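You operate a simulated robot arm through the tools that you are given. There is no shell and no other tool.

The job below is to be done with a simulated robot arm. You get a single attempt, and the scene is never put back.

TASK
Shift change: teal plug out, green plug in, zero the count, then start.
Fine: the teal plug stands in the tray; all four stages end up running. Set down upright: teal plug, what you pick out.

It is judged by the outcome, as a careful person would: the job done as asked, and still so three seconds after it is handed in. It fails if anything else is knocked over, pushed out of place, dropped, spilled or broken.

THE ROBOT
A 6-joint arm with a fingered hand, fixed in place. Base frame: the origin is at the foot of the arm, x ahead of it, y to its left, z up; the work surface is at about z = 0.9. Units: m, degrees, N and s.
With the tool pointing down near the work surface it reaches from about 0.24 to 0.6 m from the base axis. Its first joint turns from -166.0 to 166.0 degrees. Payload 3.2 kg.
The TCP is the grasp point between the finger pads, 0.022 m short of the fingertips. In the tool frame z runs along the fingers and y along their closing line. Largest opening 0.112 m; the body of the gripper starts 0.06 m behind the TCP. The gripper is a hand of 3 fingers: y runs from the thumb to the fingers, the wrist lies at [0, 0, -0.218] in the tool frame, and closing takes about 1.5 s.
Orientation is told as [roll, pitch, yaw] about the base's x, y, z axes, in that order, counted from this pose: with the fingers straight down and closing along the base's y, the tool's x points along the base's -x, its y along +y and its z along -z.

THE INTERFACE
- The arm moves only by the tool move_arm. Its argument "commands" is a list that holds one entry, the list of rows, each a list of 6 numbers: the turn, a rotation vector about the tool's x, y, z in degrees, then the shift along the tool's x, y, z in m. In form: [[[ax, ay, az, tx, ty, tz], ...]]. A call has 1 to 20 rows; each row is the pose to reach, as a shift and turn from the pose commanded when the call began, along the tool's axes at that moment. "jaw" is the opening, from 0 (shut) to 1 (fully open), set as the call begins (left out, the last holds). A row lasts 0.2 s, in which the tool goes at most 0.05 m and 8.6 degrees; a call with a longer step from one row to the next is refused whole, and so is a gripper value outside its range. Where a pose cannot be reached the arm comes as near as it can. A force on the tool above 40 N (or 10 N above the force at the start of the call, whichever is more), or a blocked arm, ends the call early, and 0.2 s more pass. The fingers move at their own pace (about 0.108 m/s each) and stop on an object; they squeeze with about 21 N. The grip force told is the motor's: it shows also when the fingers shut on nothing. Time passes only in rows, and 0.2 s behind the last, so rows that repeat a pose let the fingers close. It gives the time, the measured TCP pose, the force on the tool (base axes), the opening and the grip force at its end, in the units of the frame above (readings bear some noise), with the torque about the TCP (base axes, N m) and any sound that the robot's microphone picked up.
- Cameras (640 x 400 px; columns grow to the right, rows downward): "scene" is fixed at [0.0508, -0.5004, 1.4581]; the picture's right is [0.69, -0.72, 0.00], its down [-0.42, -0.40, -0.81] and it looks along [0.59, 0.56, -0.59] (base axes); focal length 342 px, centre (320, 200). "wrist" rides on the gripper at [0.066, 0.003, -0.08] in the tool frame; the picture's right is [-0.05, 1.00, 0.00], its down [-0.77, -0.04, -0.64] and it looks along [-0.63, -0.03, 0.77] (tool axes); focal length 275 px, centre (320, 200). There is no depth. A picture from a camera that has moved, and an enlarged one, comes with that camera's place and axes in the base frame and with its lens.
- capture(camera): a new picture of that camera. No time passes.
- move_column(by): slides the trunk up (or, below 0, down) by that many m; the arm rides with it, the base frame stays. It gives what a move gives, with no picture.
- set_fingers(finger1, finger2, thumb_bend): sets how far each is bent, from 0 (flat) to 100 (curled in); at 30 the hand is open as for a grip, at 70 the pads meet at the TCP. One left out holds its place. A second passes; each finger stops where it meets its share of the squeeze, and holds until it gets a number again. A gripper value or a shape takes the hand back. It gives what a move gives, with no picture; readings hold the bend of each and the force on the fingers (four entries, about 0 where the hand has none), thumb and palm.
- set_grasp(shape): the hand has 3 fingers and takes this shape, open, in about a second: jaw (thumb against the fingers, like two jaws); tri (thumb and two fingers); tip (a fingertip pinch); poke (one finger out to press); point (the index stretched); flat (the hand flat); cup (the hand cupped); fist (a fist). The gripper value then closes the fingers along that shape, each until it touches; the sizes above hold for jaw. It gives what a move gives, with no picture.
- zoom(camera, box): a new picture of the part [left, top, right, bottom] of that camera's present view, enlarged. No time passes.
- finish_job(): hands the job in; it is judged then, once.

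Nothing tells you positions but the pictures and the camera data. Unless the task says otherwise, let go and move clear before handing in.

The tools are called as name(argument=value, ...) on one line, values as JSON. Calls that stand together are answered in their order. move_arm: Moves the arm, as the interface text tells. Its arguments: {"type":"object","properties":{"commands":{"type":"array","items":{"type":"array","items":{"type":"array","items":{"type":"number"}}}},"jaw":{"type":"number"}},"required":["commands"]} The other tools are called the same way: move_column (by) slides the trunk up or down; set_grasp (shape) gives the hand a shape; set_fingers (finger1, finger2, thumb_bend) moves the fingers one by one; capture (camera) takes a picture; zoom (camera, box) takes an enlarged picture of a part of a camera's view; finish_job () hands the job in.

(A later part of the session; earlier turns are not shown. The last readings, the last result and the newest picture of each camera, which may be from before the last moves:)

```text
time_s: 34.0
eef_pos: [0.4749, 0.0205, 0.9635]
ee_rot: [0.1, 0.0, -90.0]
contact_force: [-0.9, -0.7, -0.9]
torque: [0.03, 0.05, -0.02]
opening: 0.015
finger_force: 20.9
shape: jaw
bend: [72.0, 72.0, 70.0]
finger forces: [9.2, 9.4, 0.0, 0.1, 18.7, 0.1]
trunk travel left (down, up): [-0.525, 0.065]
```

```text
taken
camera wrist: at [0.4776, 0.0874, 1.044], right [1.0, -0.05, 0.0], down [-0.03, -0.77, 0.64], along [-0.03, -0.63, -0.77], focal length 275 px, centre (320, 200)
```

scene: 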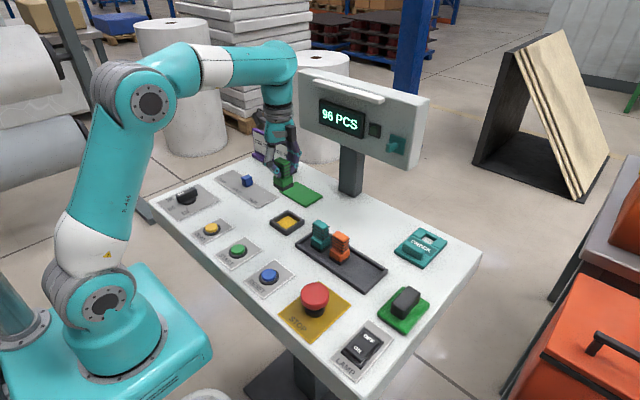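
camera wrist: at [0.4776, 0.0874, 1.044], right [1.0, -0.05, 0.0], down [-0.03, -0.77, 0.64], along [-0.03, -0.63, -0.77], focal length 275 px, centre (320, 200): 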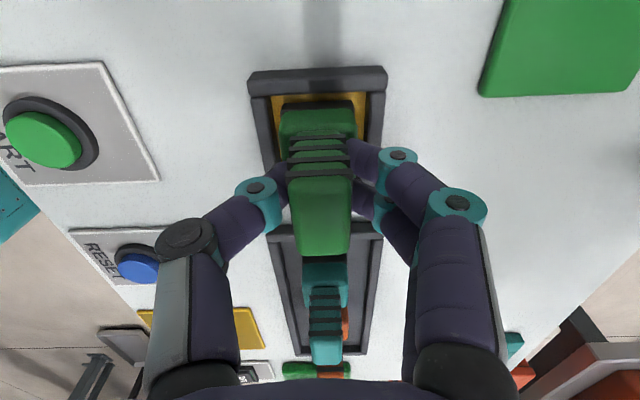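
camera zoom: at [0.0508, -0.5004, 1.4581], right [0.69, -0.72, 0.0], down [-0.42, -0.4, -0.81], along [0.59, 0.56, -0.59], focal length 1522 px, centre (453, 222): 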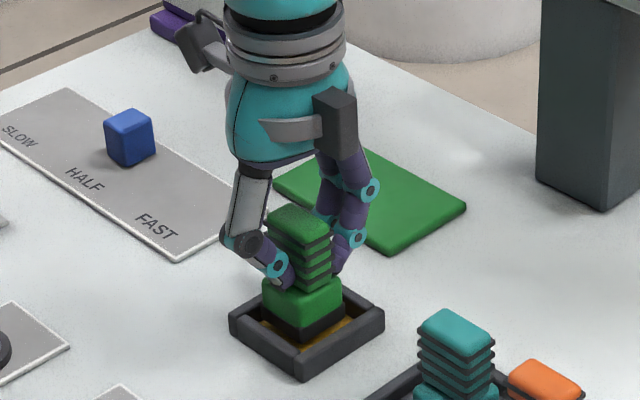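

move_arm(commands=[[[0, 0, 0, 0, 0, 0.003], [0, 0, 0, 0, 0, 0.006], [0, 0, 0, 0, 0, 0.006]]])

move_arm(commands=[[[0, 0, 0, 0, 0, 0.0012], [0, 0, 0, 0, 0, 0.0012]]])

```text
time_s: 34.8
eef_pos: [0.4751, 0.0204, 0.9574]
ee_rot: [-0.1, 0.1, -89.9]
contact_force: [-0.7, 0.2, -0.5]
torque: [0.01, 0.01, 0.03]
opening: 0.0149
finger_force: 21.2
shape: jaw
bend: [72.0, 72.0, 70.0]
finger forces: [9.3, 9.4, 0.0, 0.0, 18.7, 0.1]
trunk travel left (down, up): [-0.525, 0.065]
```

```text
time_s: 35.4
eef_pos: [0.4746, 0.0209, 0.9553]
ee_rot: [0.1, 0.2, -89.9]
contact_force: [-0.6, -0.3, 3.2]
torque: [-0.02, -0.01, 0.02]
opening: 0.0151
finger_force: 20.6
shape: jaw
bend: [73.0, 73.0, 70.0]
finger forces: [9.6, 9.6, 0.0, 0.0, 20.2, 0.1]
trunk travel left (down, up): [-0.525, 0.065]
```

move_arm(commands=[[[0, 0, 0, 0, 0, 0.001], [0, 0, 0, 0, 0, 0.001], [0, 0, 0, 0, 0, 0.001]]])

zoom(camera="scene", box=[240, 80, 420, 240])

```text
time_s: 36.2
eef_pos: [0.4757, 0.0211, 0.9561]
ee_rot: [0.1, 0.0, -89.8]
contact_force: [1.1, -1.1, 12.1]
torque: [-0.04, -0.08, -0.04]
opening: 0.015
finger_force: 20.6
shape: jaw
bend: [73.0, 73.0, 71.0]
finger forces: [11.5, 11.3, 0.1, 0.1, 21.8, 0.0]
trunk travel left (down, up): [-0.525, 0.065]
```

```text
2.50 times, centred on (330, 160) of scene
camera zoom: at [0.0508, -0.5004, 1.4581], right [0.69, -0.72, 0.0], down [-0.42, -0.4, -0.81], along [0.59, 0.56, -0.59], focal length 856 px, centre (295, 300)
```

zoom: 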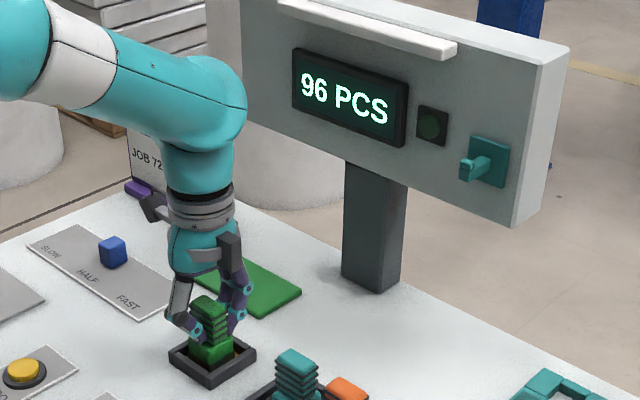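

The plug is firmly seated at 12 N. I'll relax the push by 1 mm and let go.

move_arm(commands=[[[0, 0, 0, 0, 0, -0.001], [0, 0, 0, 0, 0, -0.001], [0, 0, 0, 0, 0, -0.001]]])

move_arm(commands=[[[0, 0, 0, 0, 0, 0], [0, 0, 0, 0, 0, 0], [0, 0, 0, 0, 0, 0], [0, 0, 0, 0, 0, 0], [0, 0, 0, 0, 0, 0]]], jaw=0.6)

capture(camera="wrist")

capture(camera="scene")

```text
time_s: 37.0
eef_pos: [0.4755, 0.0215, 0.955]
ee_rot: [0.1, 0.1, -89.9]
contact_force: [-0.4, -2.9, 6.1]
torque: [-0.03, -0.07, -0.03]
opening: 0.015
finger_force: 21.0
shape: jaw
bend: [73.0, 73.0, 70.0]
finger forces: [11.1, 10.7, 0.0, 0.0, 21.5, 0.0]
trunk travel left (down, up): [-0.525, 0.065]
```

```text
time_s: 38.2
eef_pos: [0.4752, 0.0216, 0.9554]
ee_rot: [0.0, -0.1, -89.9]
contact_force: [-0.3, 0.5, -0.4]
torque: [-0.02, 0.0, 0.03]
opening: 0.0667
finger_force: 0.2
shape: jaw
bend: [71.0, 71.0, 71.0]
finger forces: [0.0, 0.0, 0.1, 0.1, 0.1, 0.0]
trunk travel left (down, up): [-0.525, 0.065]
```

```text
taken
camera wrist: at [0.4781, 0.0876, 1.0368], right [1.0, -0.05, 0.0], down [-0.04, -0.77, 0.64], along [-0.03, -0.63, -0.77], focal length 275 px, centre (320, 200)
```

wrist: 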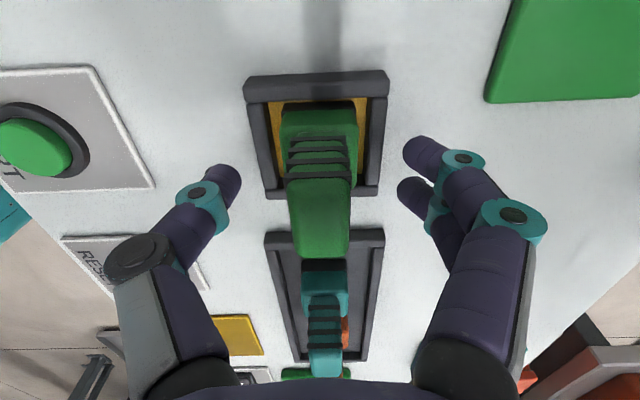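

```text
taken
```

scene: 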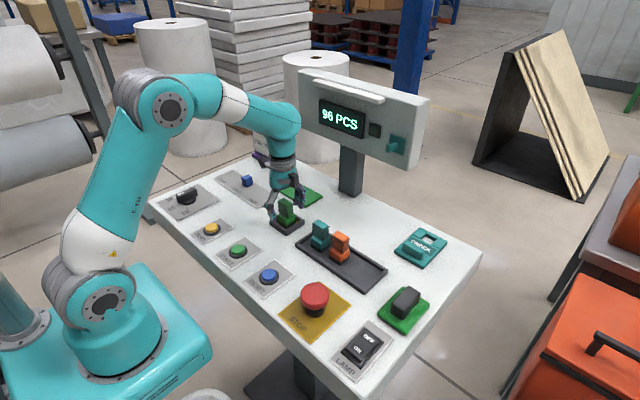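

Green stands in the socket. I'll rise clear, move toward the ZERO button and set the poke shape.

move_arm(commands=[[[0, 0, 0, 0, 0, -0.02], [0, 0, 0, 0, 0, -0.05], [0, 0, 0, 0, 0, -0.085], [0, 0, 0, 0, 0, -0.12], [0, 0, 0, 0.02, -0.03, -0.13], [0, 0, 0, 0.05, -0.06, -0.13], [0, 0, 0, 0.08, -0.09, -0.13], [0, 0, 0, 0.1, -0.12, -0.13], [0, 0, 0, 0.108, -0.14, -0.13], [0, 0, 0, 0.108, -0.14, -0.13]]])

set_grasp(shape="poke")

capture(camera="wrist")

capture(camera="scene")

```text
time_s: 40.4
eef_pos: [0.3349, 0.1303, 1.0847]
ee_rot: [0.1, 0.1, -89.9]
contact_force: [-1.1, -0.2, 0.1]
torque: [-0.01, 0.02, 0.01]
opening: 0.0669
finger_force: 0.0
shape: jaw
bend: [71.0, 71.0, 71.0]
finger forces: [0.1, 0.0, 0.0, 0.0, 0.1, 0.1]
trunk travel left (down, up): [-0.525, 0.065]
```

```text
time_s: 41.3
eef_pos: [0.3349, 0.1302, 1.0844]
ee_rot: [0.1, 0.0, -89.9]
contact_force: [-1.1, 0.9, -0.9]
torque: [-0.05, 0.02, 0.0]
opening: 0.0
finger_force: 0.0
shape: poke
bend: [100.0, 100.0, 46.0]
finger forces: [0.1, 0.1, 0.0, 0.0, 0.0, 0.0]
trunk travel left (down, up): [-0.525, 0.065]
```

```text
taken
camera wrist: at [0.3379, 0.1953, 1.1664], right [1.0, -0.05, 0.0], down [-0.04, -0.77, 0.64], along [-0.03, -0.63, -0.77], focal length 275 px, centre (320, 200)
```

wrist: 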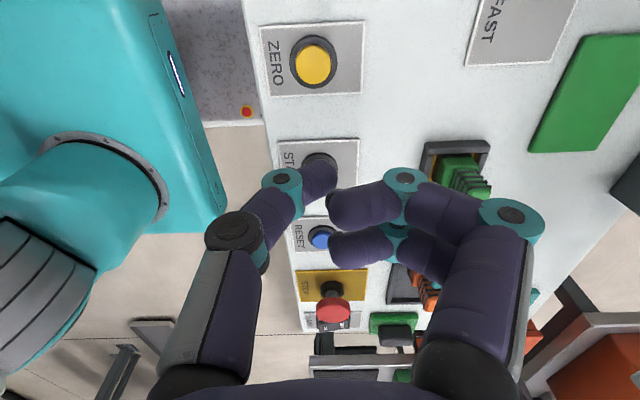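

```text
taken
```

scene: 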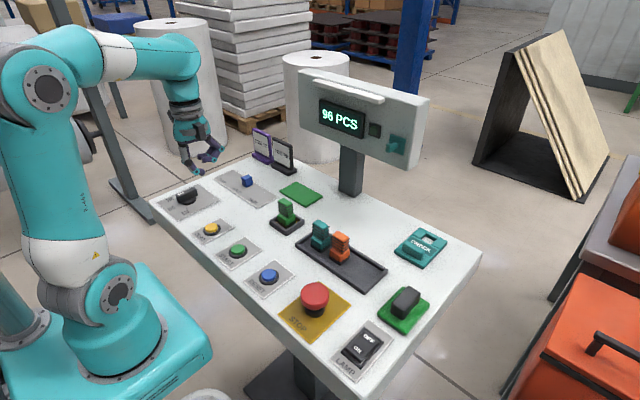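

zoom(camera="wrist", box=[220, 130, 420, 260])

zoom(camera="scene", box=[140, 90, 260, 190])

zoom(camera="scene", box=[270, 190, 390, 280])

zoom(camera="wrist", box=[250, 10, 390, 100])

```text
3.08 times, centred on (320, 195) of wrist
camera zoom: at [0.3379, 0.1953, 1.1664], right [1.0, -0.05, 0.0], down [-0.04, -0.77, 0.64], along [-0.03, -0.63, -0.77], focal length 847 px, centre (320, 215)
```

zoom: 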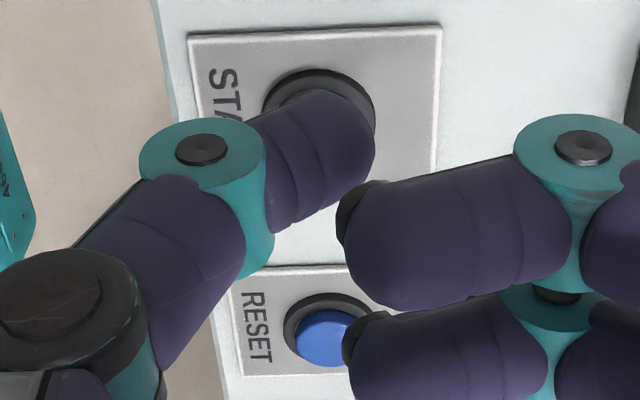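

```text
4.00 times, centred on (200, 140) of scene
camera zoom: at [0.0508, -0.5004, 1.4581], right [0.69, -0.72, 0.0], down [-0.42, -0.4, -0.81], along [0.59, 0.56, -0.59], focal length 1370 px, centre (800, 440)
```

zoom: 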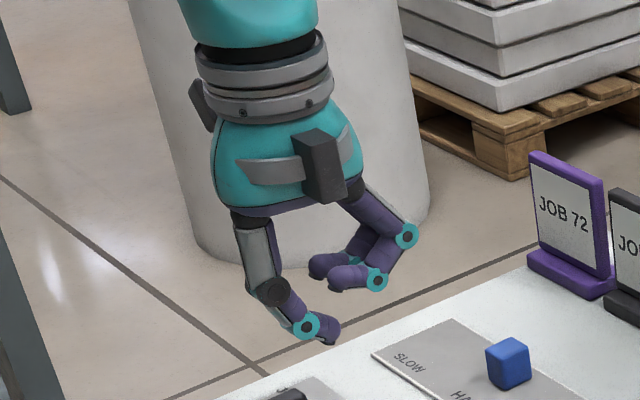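

```text
4.44 times, centred on (330, 235) of scene
camera zoom: at [0.0508, -0.5004, 1.4581], right [0.69, -0.72, 0.0], down [-0.42, -0.4, -0.81], along [0.59, 0.56, -0.59], focal length 1522 px, centre (276, 44)
```

zoom: 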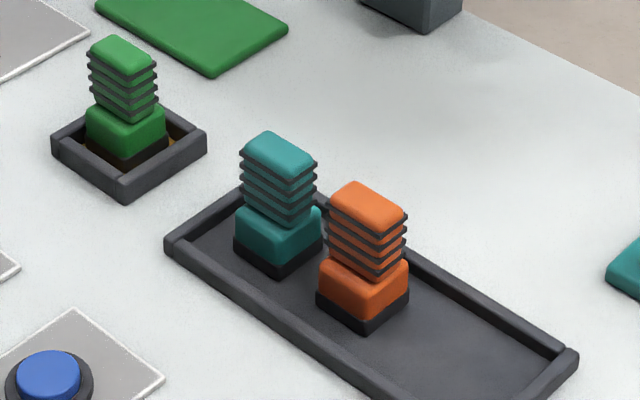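

```text
4.44 times, centred on (320, 55) of wrist
camera zoom: at [0.3379, 0.1953, 1.1664], right [1.0, -0.05, 0.0], down [-0.04, -0.77, 0.64], along [-0.03, -0.63, -0.77], focal length 1224 px, centre (320, 844)
```

zoom: 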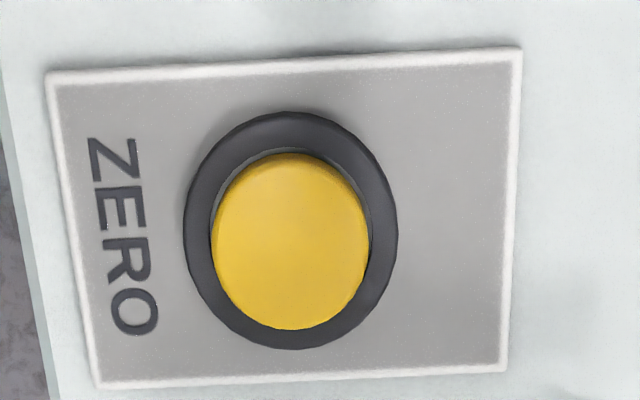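

The plugs all stand upright. In poke shape the thumb tip sits about at the TCP axis, roughly 0.02 m ahead, and the ZERO button is at about (0.330, 0.138). I'll move above it and look again.

move_arm(commands=[[[0, 0, 0, 0.004, -0.0025, 0.02], [0, 0, 0, 0.008, -0.005, 0.05], [0, 0, 0, 0.008, -0.005, 0.075], [0, 0, 0, 0.008, -0.005, 0.085], [0, 0, 0, 0.008, -0.005, 0.085]]])

capture(camera="wrist")

zoom(camera="scene", box=[160, 140, 280, 260])

```text
time_s: 42.5
eef_pos: [0.3335, 0.1355, 1.0041]
ee_rot: [0.0, 0.1, -90.0]
contact_force: [-0.1, -0.2, -0.6]
torque: [-0.02, 0.02, -0.01]
opening: 0.0003
finger_force: 0.1
shape: poke
bend: [100.0, 100.0, 46.0]
finger forces: [0.0, 0.1, 0.0, 0.0, 0.1, 0.0]
trunk travel left (down, up): [-0.525, 0.065]
```

```text
taken
camera wrist: at [0.3352, 0.2017, 1.0847], right [1.0, -0.05, 0.0], down [-0.04, -0.77, 0.64], along [-0.03, -0.63, -0.77], focal length 275 px, centre (320, 200)
```

wrist: 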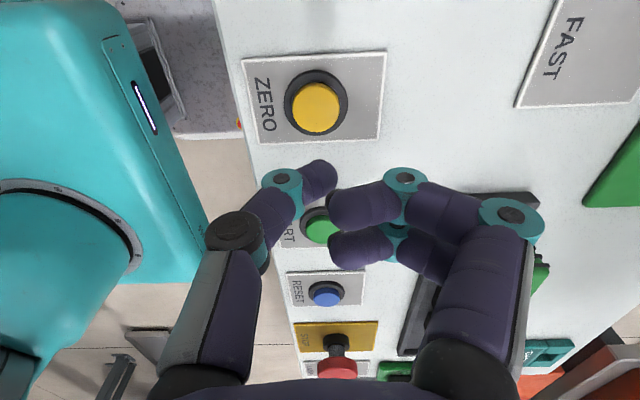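

```text
3.33 times, centred on (220, 200) of scene
camera zoom: at [0.0508, -0.5004, 1.4581], right [0.69, -0.72, 0.0], down [-0.42, -0.4, -0.81], along [0.59, 0.56, -0.59], focal length 1142 px, centre (653, 200)
```

zoom: 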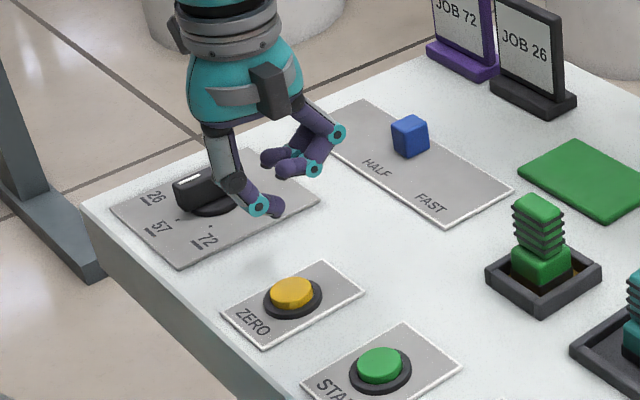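

move_arm(commands=[[[0, 0, 0, 0.002, -0.003, 0.02], [0, 0, 0, 0.002, -0.003, 0.04], [0, 0, 0, 0.002, -0.003, 0.048], [0, 0, 0, 0.002, -0.003, 0.048]]])

zoom(camera="wrist", box=[220, 60, 420, 220])

zoom(camera="scene", box=[170, 170, 260, 260])

```text
time_s: 43.5
eef_pos: [0.3285, 0.1394, 0.953]
ee_rot: [0.0, 0.0, -90.0]
contact_force: [-0.2, 0.7, -0.1]
torque: [0.01, -0.01, 0.0]
opening: 0.0
finger_force: 0.0
shape: poke
bend: [100.0, 100.0, 46.0]
finger forces: [0.0, 0.0, 0.0, 0.1, 0.1, 0.0]
trunk travel left (down, up): [-0.525, 0.065]
```

```text
2.50 times, centred on (320, 140) of wrist
camera zoom: at [0.3312, 0.2048, 1.0343], right [1.0, -0.05, 0.0], down [-0.04, -0.77, 0.64], along [-0.03, -0.63, -0.77], focal length 688 px, centre (320, 350)
```

zoom: 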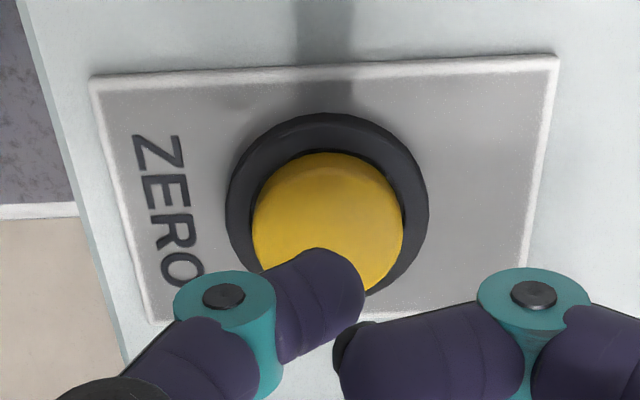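

```text
4.44 times, centred on (215, 215) of scene
camera zoom: at [0.0508, -0.5004, 1.4581], right [0.69, -0.72, 0.0], down [-0.42, -0.4, -0.81], along [0.59, 0.56, -0.59], focal length 1522 px, centre (787, 133)
```

zoom: 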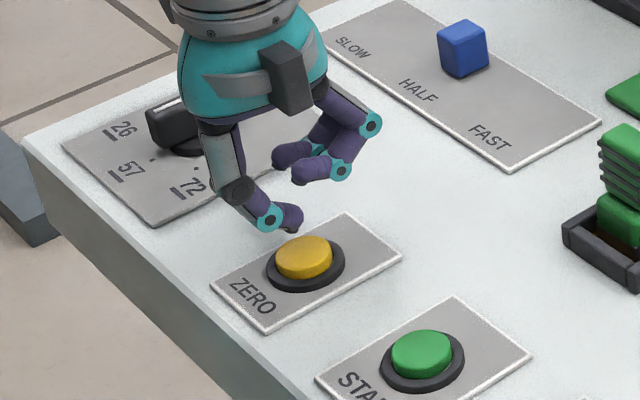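

The thumb tip is over the yellow button, about 10 mm above it. I'll press down in small steps and watch the force and display.

move_arm(commands=[[[0, 0, 0, 0.0005, -0.0025, 0.005], [0, 0, 0, 0.0005, -0.0025, 0.01], [0, 0, 0, 0.0005, -0.0025, 0.012], [0, 0, 0, 0.0005, -0.0025, 0.012]]])

zoom(camera="scene", box=[170, 170, 260, 260])

```text
time_s: 44.5
eef_pos: [0.3265, 0.1397, 0.9422]
ee_rot: [0.0, 0.0, -89.9]
contact_force: [0.0, 0.2, -0.2]
torque: [0.0, -0.02, 0.0]
opening: 0.0001
finger_force: 0.1
shape: poke
bend: [100.0, 100.0, 46.0]
finger forces: [0.0, 0.0, 0.0, 0.0, 0.0, 0.1]
trunk travel left (down, up): [-0.525, 0.065]
```

```text
4.44 times, centred on (215, 215) of scene
camera zoom: at [0.0508, -0.5004, 1.4581], right [0.69, -0.72, 0.0], down [-0.42, -0.4, -0.81], along [0.59, 0.56, -0.59], focal length 1522 px, centre (787, 133)
```

zoom: 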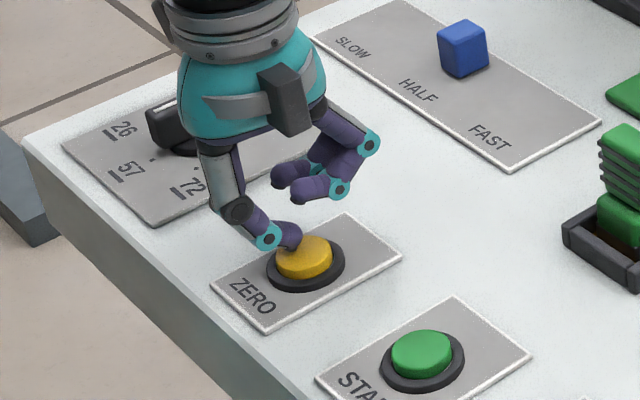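

move_arm(commands=[[[0, 0, 0, -0.002, 0.003, 0.001], [0, 0, 0, -0.002, 0.003, 0.003], [0, 0, 0, -0.002, 0.003, 0.005], [0, 0, 0, -0.002, 0.003, 0.005]]])

capture(camera="scene")

zoom(camera="scene", box=[170, 170, 260, 260])

```text
time_s: 45.5
eef_pos: [0.3285, 0.1369, 0.9365]
ee_rot: [0.0, 0.1, -89.9]
contact_force: [0.1, 0.9, 2.3]
torque: [0.01, -0.03, 0.02]
opening: 0.0
finger_force: 0.1
shape: poke
bend: [100.0, 100.0, 46.0]
finger forces: [0.1, 0.0, 0.1, 0.0, 2.7, 0.1]
trunk travel left (down, up): [-0.525, 0.065]
heard: click
```

```text
taken
```

scene: 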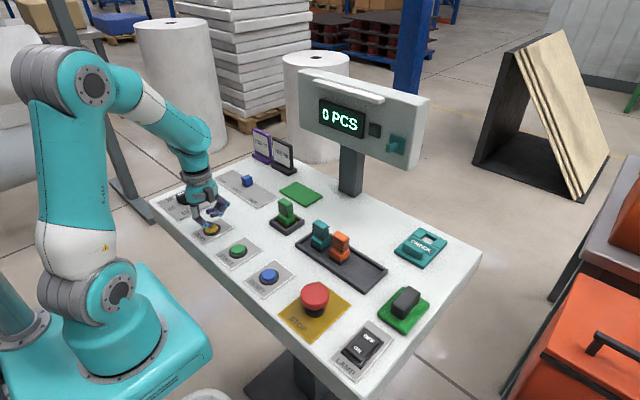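

```text
4.44 times, centred on (215, 215) of scene
camera zoom: at [0.0508, -0.5004, 1.4581], right [0.69, -0.72, 0.0], down [-0.42, -0.4, -0.81], along [0.59, 0.56, -0.59], focal length 1522 px, centre (787, 133)
```

zoom: 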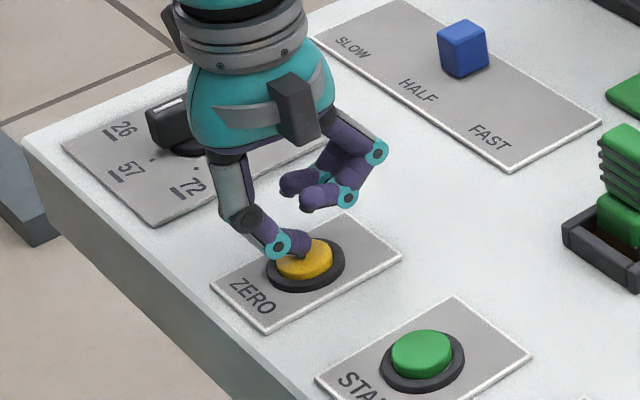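

A click was heard and the display now reads 0 PCS. I'll lift off and move above START at about (0.329, 0.028).

move_arm(commands=[[[0, 0, 0, 0, 0, -0.01], [0, 0, 0, 0, 0, -0.03], [0, 0, 0, 0, 0, -0.055], [0, 0, 0, -0.03, 0, -0.06], [0, 0, 0, -0.065, 0, -0.06], [0, 0, 0, -0.095, 0, -0.06], [0, 0, 0, -0.109, 0, -0.055], [0, 0, 0, -0.109, 0, -0.05], [0, 0, 0, -0.109, 0, -0.05]]])

capture(camera="wrist")

capture(camera="scene")

zoom(camera="scene", box=[280, 60, 440, 180])

```text
time_s: 47.5
eef_pos: [0.3292, 0.0273, 0.9864]
ee_rot: [-0.1, 0.0, -89.9]
contact_force: [-0.3, -0.3, 0.4]
torque: [0.02, 0.0, 0.0]
opening: 0.0
finger_force: 0.0
shape: poke
bend: [100.0, 100.0, 46.0]
finger forces: [0.0, 0.0, 0.0, 0.0, 0.0, 0.0]
trunk travel left (down, up): [-0.525, 0.065]
```

```text
taken
camera wrist: at [0.3312, 0.0947, 1.0671], right [1.0, -0.05, 0.0], down [-0.03, -0.77, 0.64], along [-0.03, -0.63, -0.77], focal length 275 px, centre (320, 200)
```

wrist: 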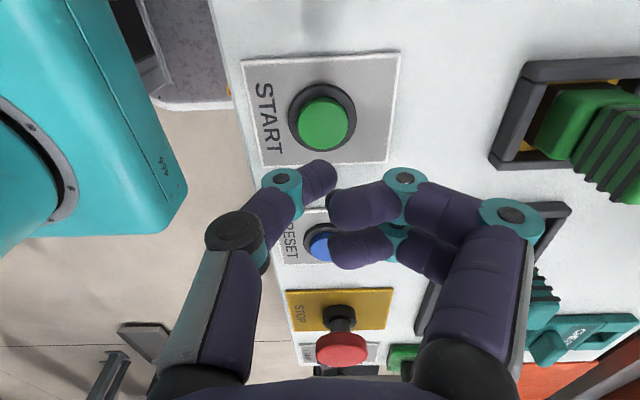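

```text
taken
```

scene: 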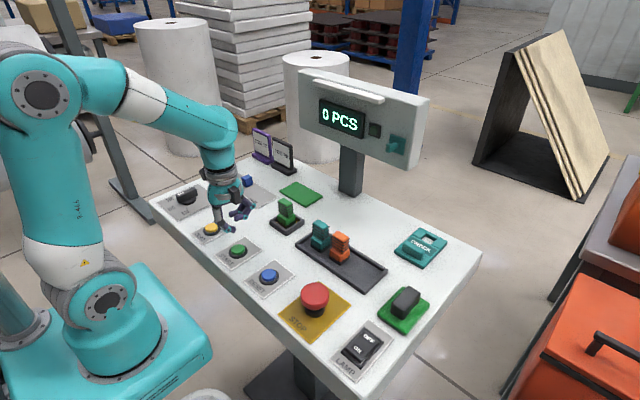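

```text
3.33 times, centred on (360, 120) of scene
camera zoom: at [0.0508, -0.5004, 1.4581], right [0.69, -0.72, 0.0], down [-0.42, -0.4, -0.81], along [0.59, 0.56, -0.59], focal length 1142 px, centre (187, 467)
```

zoom: 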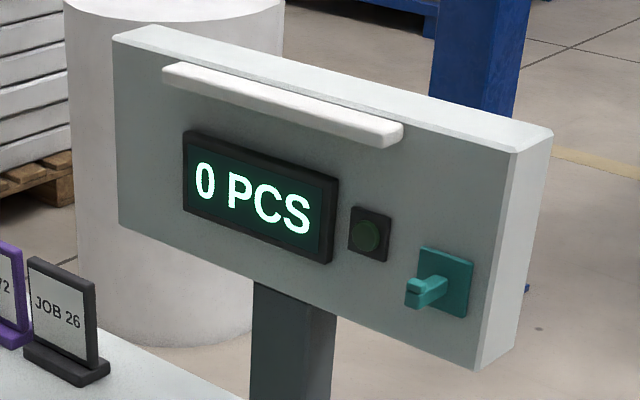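

ZERO held, and the display still reads 0 PCS. The thumb tip is aligned over START, so I'll press it.

move_arm(commands=[[[0, 0, 0, 0.0005, 0, 0.015], [0, 0, 0, 0.0005, 0, 0.03], [0, 0, 0, 0.0005, 0, 0.04], [0, 0, 0, 0.0005, 0, 0.043], [0, 0, 0, 0.0005, 0, 0.043]]])

zoom(camera="scene", box=[190, 190, 290, 290])

```text
time_s: 48.7
eef_pos: [0.3278, 0.0275, 0.9418]
ee_rot: [0.1, -0.1, -89.9]
contact_force: [-0.4, 1.1, 0.4]
torque: [-0.01, 0.03, 0.02]
opening: 0.0001
finger_force: 0.2
shape: poke
bend: [100.0, 100.0, 46.0]
finger forces: [0.0, 0.1, 0.0, 0.0, 0.0, 0.0]
trunk travel left (down, up): [-0.525, 0.065]
```

```text
4.00 times, centred on (240, 240) of scene
camera zoom: at [0.0508, -0.5004, 1.4581], right [0.69, -0.72, 0.0], down [-0.42, -0.4, -0.81], along [0.59, 0.56, -0.59], focal length 1370 px, centre (640, 40)
```

zoom: 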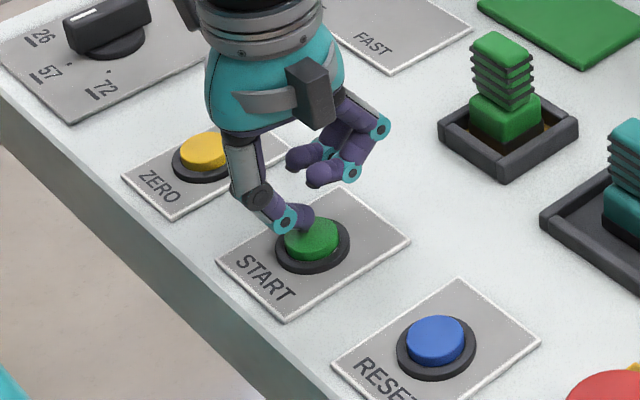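

move_arm(commands=[[[0, 0, 0, 0, 0.001, 0.002], [0, 0, 0, 0, 0.001, 0.004], [0, 0, 0, 0, 0.001, 0.006], [0, 0, 0, 0, 0.001, 0.006]]])

capture(camera="scene")

zoom(camera="scene", box=[280, 60, 440, 180])

```text
time_s: 49.7
eef_pos: [0.3296, 0.0274, 0.9382]
ee_rot: [0.0, 0.0, -89.8]
contact_force: [0.5, 0.5, 1.0]
torque: [-0.02, -0.03, -0.02]
opening: 0.0
finger_force: 0.1
shape: poke
bend: [100.0, 100.0, 46.0]
finger forces: [0.0, 0.0, 0.1, 0.0, 1.1, 0.0]
trunk travel left (down, up): [-0.525, 0.065]
```

```text
taken
```

scene: 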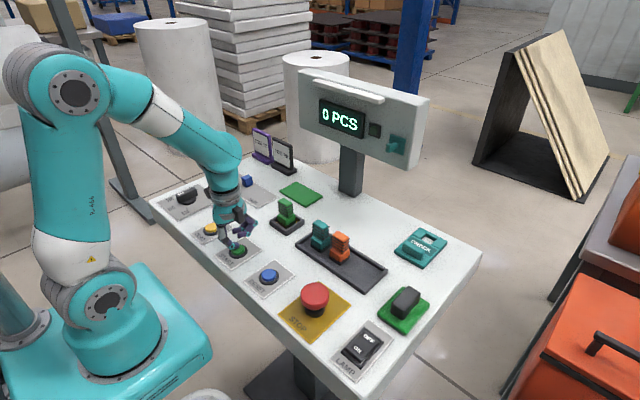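

```text
3.33 times, centred on (360, 120) of scene
camera zoom: at [0.0508, -0.5004, 1.4581], right [0.69, -0.72, 0.0], down [-0.42, -0.4, -0.81], along [0.59, 0.56, -0.59], focal length 1142 px, centre (187, 467)
```

zoom: 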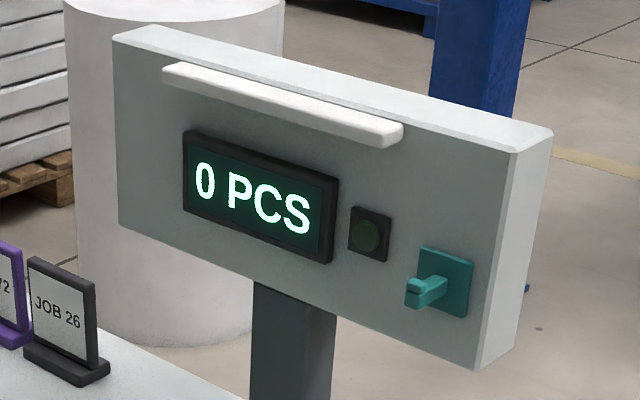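

The tip is just touching START, with no click yet. I'll press about 2 mm more.

move_arm(commands=[[[0, 0, 0, 0, 0, 0.001], [0, 0, 0, 0, 0, 0.002], [0, 0, 0, 0, 0, 0.002]]])

capture(camera="scene")

zoom(camera="scene", box=[280, 60, 440, 180])

```text
time_s: 50.5
eef_pos: [0.3295, 0.029, 0.9346]
ee_rot: [-0.1, 0.0, -89.8]
contact_force: [0.0, -0.6, 3.4]
torque: [-0.03, 0.03, 0.0]
opening: 0.0
finger_force: 0.1
shape: poke
bend: [100.0, 100.0, 46.0]
finger forces: [0.0, 0.0, 0.0, 0.0, 3.6, 0.0]
trunk travel left (down, up): [-0.525, 0.065]
heard: click
```

```text
taken
```

scene: 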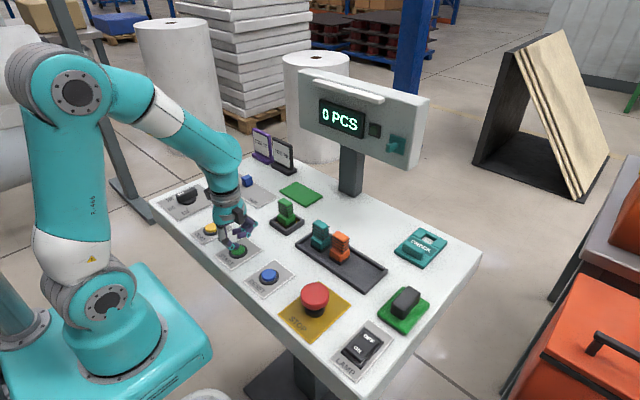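

```text
3.33 times, centred on (360, 120) of scene
camera zoom: at [0.0508, -0.5004, 1.4581], right [0.69, -0.72, 0.0], down [-0.42, -0.4, -0.81], along [0.59, 0.56, -0.59], focal length 1142 px, centre (187, 467)
```

zoom: 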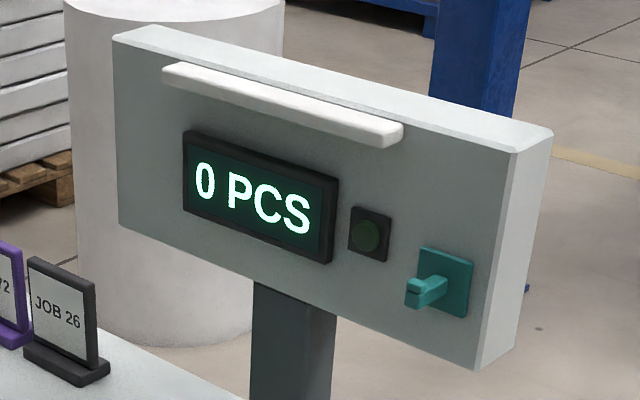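

START clicked, but the display hasn't changed so far. I'll release, move up a little, and watch.

move_arm(commands=[[[0, 0, 0, 0, 0, -0.01], [0, 0, 0, 0, 0, -0.03], [0, 0, 0, 0, 0, -0.04]]])

zoom(camera="scene", box=[280, 60, 440, 180])

capture(camera="wrist")

```text
time_s: 51.3
eef_pos: [0.3311, 0.0287, 0.9765]
ee_rot: [0.1, 0.0, -89.8]
contact_force: [-0.1, -0.1, 0.6]
torque: [-0.06, -0.02, -0.02]
opening: 0.0002
finger_force: 0.0
shape: poke
bend: [100.0, 100.0, 46.0]
finger forces: [0.0, 0.0, 0.0, 0.1, 0.0, 0.0]
trunk travel left (down, up): [-0.525, 0.065]
```

```text
3.33 times, centred on (360, 120) of scene
camera zoom: at [0.0508, -0.5004, 1.4581], right [0.69, -0.72, 0.0], down [-0.42, -0.4, -0.81], along [0.59, 0.56, -0.59], focal length 1142 px, centre (187, 467)
```

zoom: 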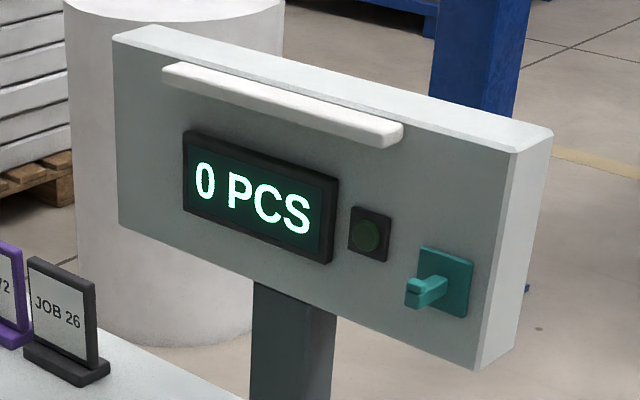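

```text
taken
camera wrist: at [0.3328, 0.0953, 1.0578], right [1.0, -0.05, 0.0], down [-0.04, -0.77, 0.64], along [-0.03, -0.63, -0.77], focal length 275 px, centre (320, 200)
```

wrist: 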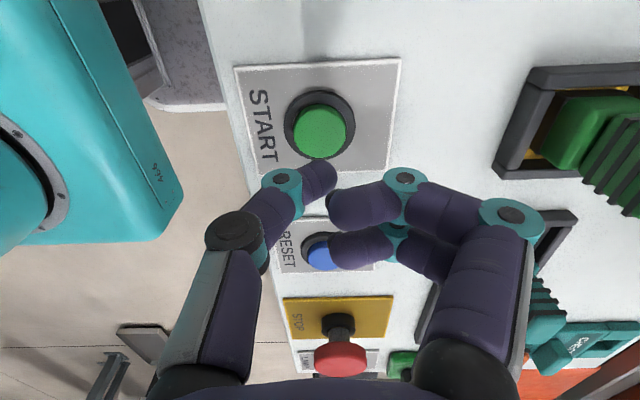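

move_arm(commands=[[[0, 0, 0, 0, 0, -0.02], [0, 0, 0, 0, 0, -0.02], [0, 0, 0, 0, 0, -0.02], [0, 0, 0, 0, 0, -0.02], [0, 0, 0, 0, 0, -0.02], [0, 0, 0, 0, 0, -0.02], [0, 0, 0, 0, 0, -0.02], [0, 0, 0, 0, 0, -0.02], [0, 0, 0, 0, 0, -0.02], [0, 0, 0, 0, 0, -0.02]]])

capture(camera="scene")

zoom(camera="scene", box=[300, 80, 420, 170])

zoom(camera="scene", box=[250, 180, 390, 290])

zoom(camera="scene", box=[360, 210, 470, 340])

```text
time_s: 53.5
eef_pos: [0.3313, 0.0287, 0.9976]
ee_rot: [0.0, 0.1, -89.9]
contact_force: [0.5, -0.4, -0.4]
torque: [-0.01, 0.0, -0.02]
opening: 0.0001
finger_force: 0.0
shape: poke
bend: [100.0, 100.0, 46.0]
finger forces: [0.0, 0.1, 0.0, 0.1, 0.0, 0.0]
trunk travel left (down, up): [-0.525, 0.065]
```

```text
taken
```

scene: 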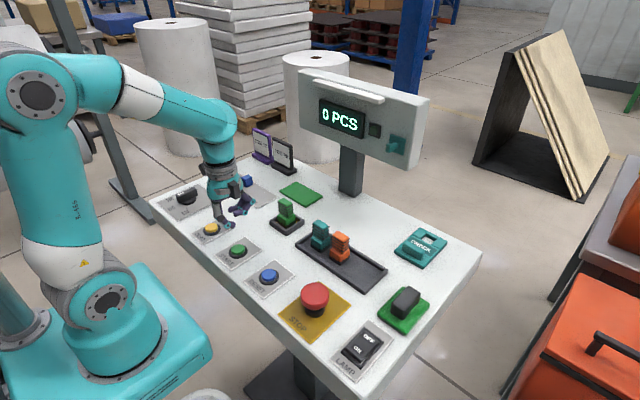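

```text
4.44 times, centred on (360, 125) of scene
camera zoom: at [0.0508, -0.5004, 1.4581], right [0.69, -0.72, 0.0], down [-0.42, -0.4, -0.81], along [0.59, 0.56, -0.59], focal length 1522 px, centre (142, 533)
```

zoom: 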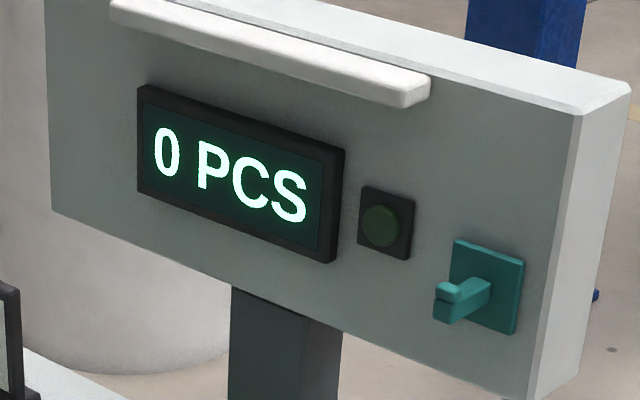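

```text
3.64 times, centred on (320, 235) of scene
camera zoom: at [0.0508, -0.5004, 1.4581], right [0.69, -0.72, 0.0], down [-0.42, -0.4, -0.81], along [0.59, 0.56, -0.59], focal length 1245 px, centre (320, 73)
```

zoom: 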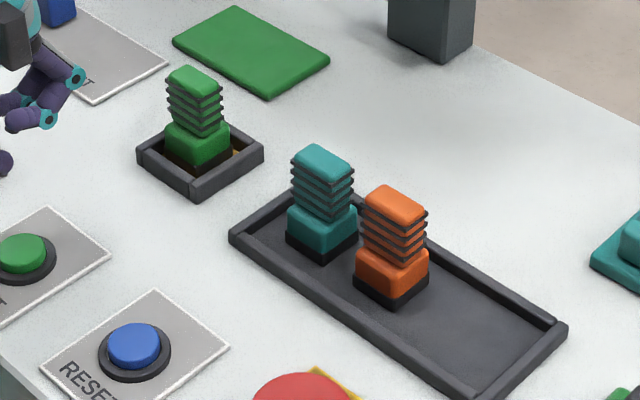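

```text
3.08 times, centred on (415, 275) of scene
camera zoom: at [0.0508, -0.5004, 1.4581], right [0.69, -0.72, 0.0], down [-0.42, -0.4, -0.81], along [0.59, 0.56, -0.59], focal length 1054 px, centre (28, -31)
```

zoom: 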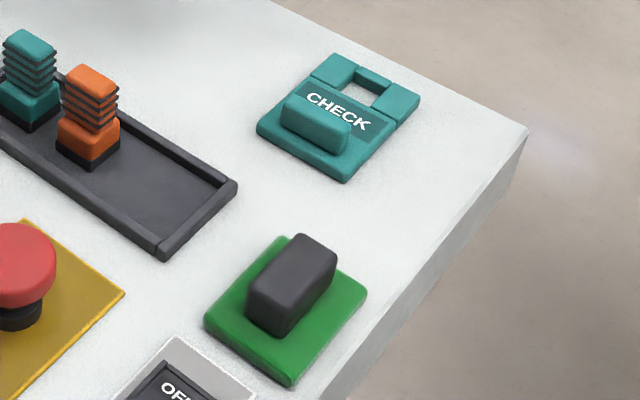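

START clicked, but the run lamp beside the display is still dark. The brief says all four stages must end up running, so START may need a longer hold or several presses. I'll go back down by the same distance and hold the button while listening.

move_arm(commands=[[[0, 0, 0, 0, 0, 0.02], [0, 0, 0, 0, 0, 0.04], [0, 0, 0, 0, 0, 0.052], [0, 0, 0, 0, 0, 0.057], [0, 0, 0, 0, 0, 0.06], [0, 0, 0, 0, 0, 0.0605], [0, 0, 0, 0, 0, 0.0605]]])

zoom(camera="scene", box=[300, 80, 420, 170])

```text
time_s: 55.1
eef_pos: [0.3298, 0.0289, 0.9371]
ee_rot: [0.0, 0.1, -89.8]
contact_force: [0.3, 1.4, 3.2]
torque: [0.01, -0.05, 0.01]
opening: 0.0004
finger_force: 0.0
shape: poke
bend: [100.0, 100.0, 46.0]
finger forces: [0.1, 0.1, 0.0, 0.1, 3.1, 0.0]
trunk travel left (down, up): [-0.525, 0.065]
heard: click
```

```text
4.44 times, centred on (360, 125) of scene
camera zoom: at [0.0508, -0.5004, 1.4581], right [0.69, -0.72, 0.0], down [-0.42, -0.4, -0.81], along [0.59, 0.56, -0.59], focal length 1522 px, centre (142, 533)
```

zoom: 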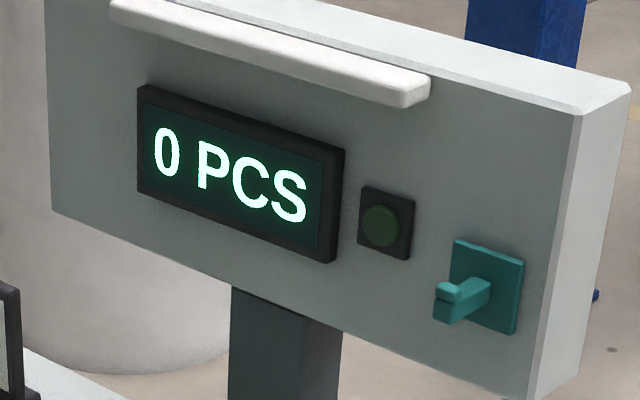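

That was a second click. I'll hold the button down for a few seconds and see whether anything changes.

move_arm(commands=[[[0, 0, 0, 0, 0, 0.001], [0, 0, 0, 0, 0, 0.001], [0, 0, 0, 0, 0, 0.001], [0, 0, 0, 0, 0, 0.001], [0, 0, 0, 0, 0, 0.001], [0, 0, 0, 0, 0, 0.001], [0, 0, 0, 0, 0, 0.001], [0, 0, 0, 0, 0, 0.001], [0, 0, 0, 0, 0, 0.001], [0, 0, 0, 0, 0, 0.001], [0, 0, 0, 0, 0, 0.001], [0, 0, 0, 0, 0, 0.001], [0, 0, 0, 0, 0, 0.001], [0, 0, 0, 0, 0, 0.001], [0, 0, 0, 0, 0, 0.001]]])

capture(camera="scene")

zoom(camera="scene", box=[300, 80, 420, 170])

```text
time_s: 58.3
eef_pos: [0.328, 0.0285, 0.9344]
ee_rot: [0.0, 0.0, -90.0]
contact_force: [0.6, 2.0, 4.3]
torque: [0.03, -0.04, -0.02]
opening: 0.0
finger_force: 0.1
shape: poke
bend: [100.0, 100.0, 46.0]
finger forces: [0.0, 0.1, 0.1, 0.1, 5.5, 0.0]
trunk travel left (down, up): [-0.525, 0.065]
```

```text
taken
```

scene: 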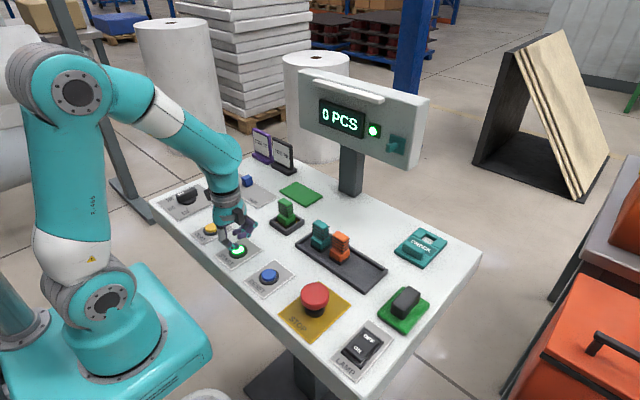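

```text
4.44 times, centred on (360, 125) of scene
camera zoom: at [0.0508, -0.5004, 1.4581], right [0.69, -0.72, 0.0], down [-0.42, -0.4, -0.81], along [0.59, 0.56, -0.59], focal length 1522 px, centre (142, 533)
```

zoom: 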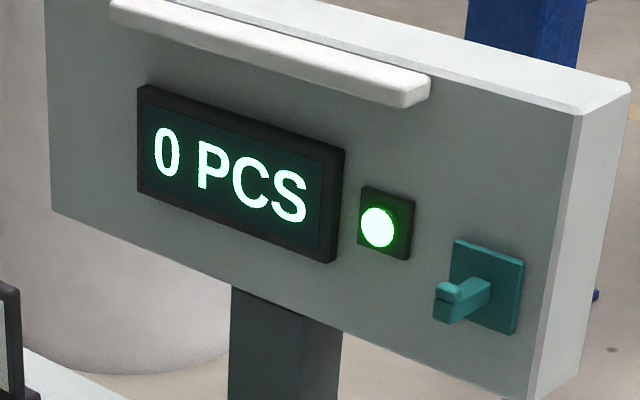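

Holding worked: the run lamp and the START button are both lit. I'll release, rise clear and confirm they stay on.

move_arm(commands=[[[0, 0, 0, 0, 0, -0.01], [0, 0, 0, 0, 0, -0.03], [0, 0, 0, 0, 0, -0.06], [0, 0, 0, 0, 0, -0.09], [0, 0, 0, 0, 0, -0.12], [0, 0, 0, 0, 0, -0.12], [0, 0, 0, 0, 0, -0.12], [0, 0, 0, 0, 0, -0.12], [0, 0, 0, 0, 0, -0.12], [0, 0, 0, 0, 0, -0.12]]])

capture(camera="scene")

zoom(camera="scene", box=[300, 80, 420, 170])

zoom(camera="scene", box=[180, 180, 400, 300])

capture(camera="wrist")

```text
time_s: 60.5
eef_pos: [0.3311, 0.0269, 1.055]
ee_rot: [0.0, 0.1, -89.9]
contact_force: [0.7, -0.4, -0.3]
torque: [0.0, 0.0, -0.02]
opening: 0.0
finger_force: 0.0
shape: poke
bend: [100.0, 100.0, 46.0]
finger forces: [0.1, 0.0, 0.1, 0.0, 0.0, 0.0]
trunk travel left (down, up): [-0.525, 0.065]
```

```text
taken
```

scene: 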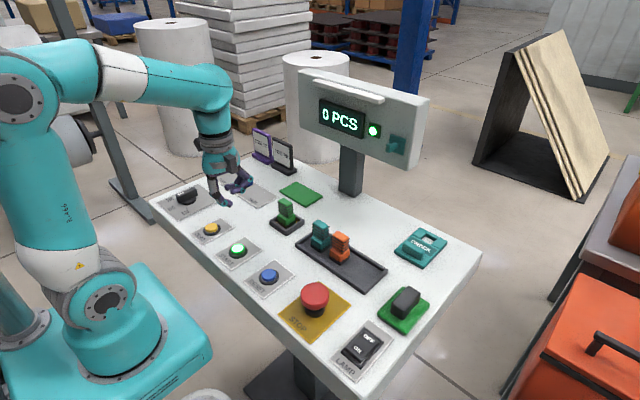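

```text
4.44 times, centred on (360, 125) of scene
camera zoom: at [0.0508, -0.5004, 1.4581], right [0.69, -0.72, 0.0], down [-0.42, -0.4, -0.81], along [0.59, 0.56, -0.59], focal length 1522 px, centre (142, 533)
```

zoom: 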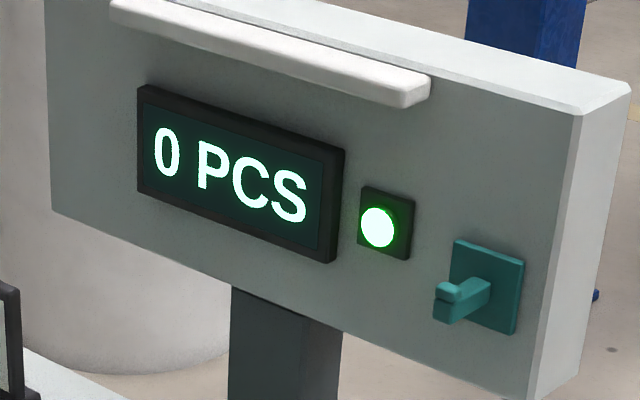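

```text
2.91 times, centred on (290, 240) of scene
camera zoom: at [0.0508, -0.5004, 1.4581], right [0.69, -0.72, 0.0], down [-0.42, -0.4, -0.81], along [0.59, 0.56, -0.59], focal length 996 px, centre (407, 84)
```

zoom: 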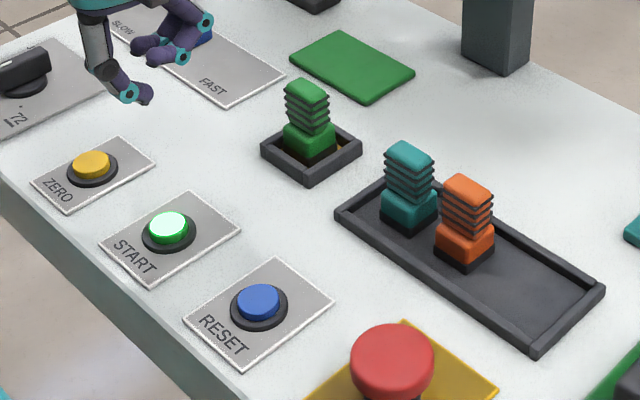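

```text
taken
camera wrist: at [0.3342, 0.094, 1.1358], right [1.0, -0.05, 0.0], down [-0.04, -0.77, 0.64], along [-0.03, -0.63, -0.77], focal length 275 px, centre (320, 200)
```

wrist: 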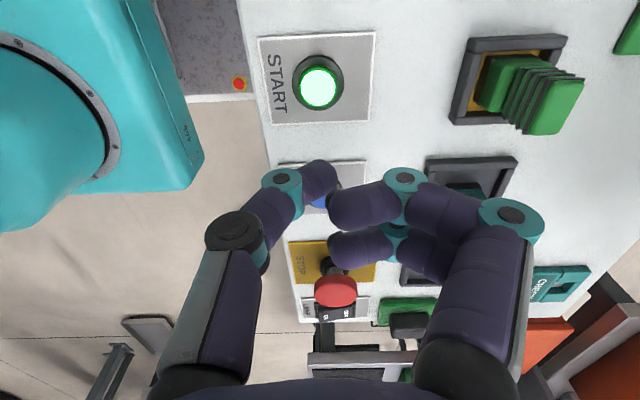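

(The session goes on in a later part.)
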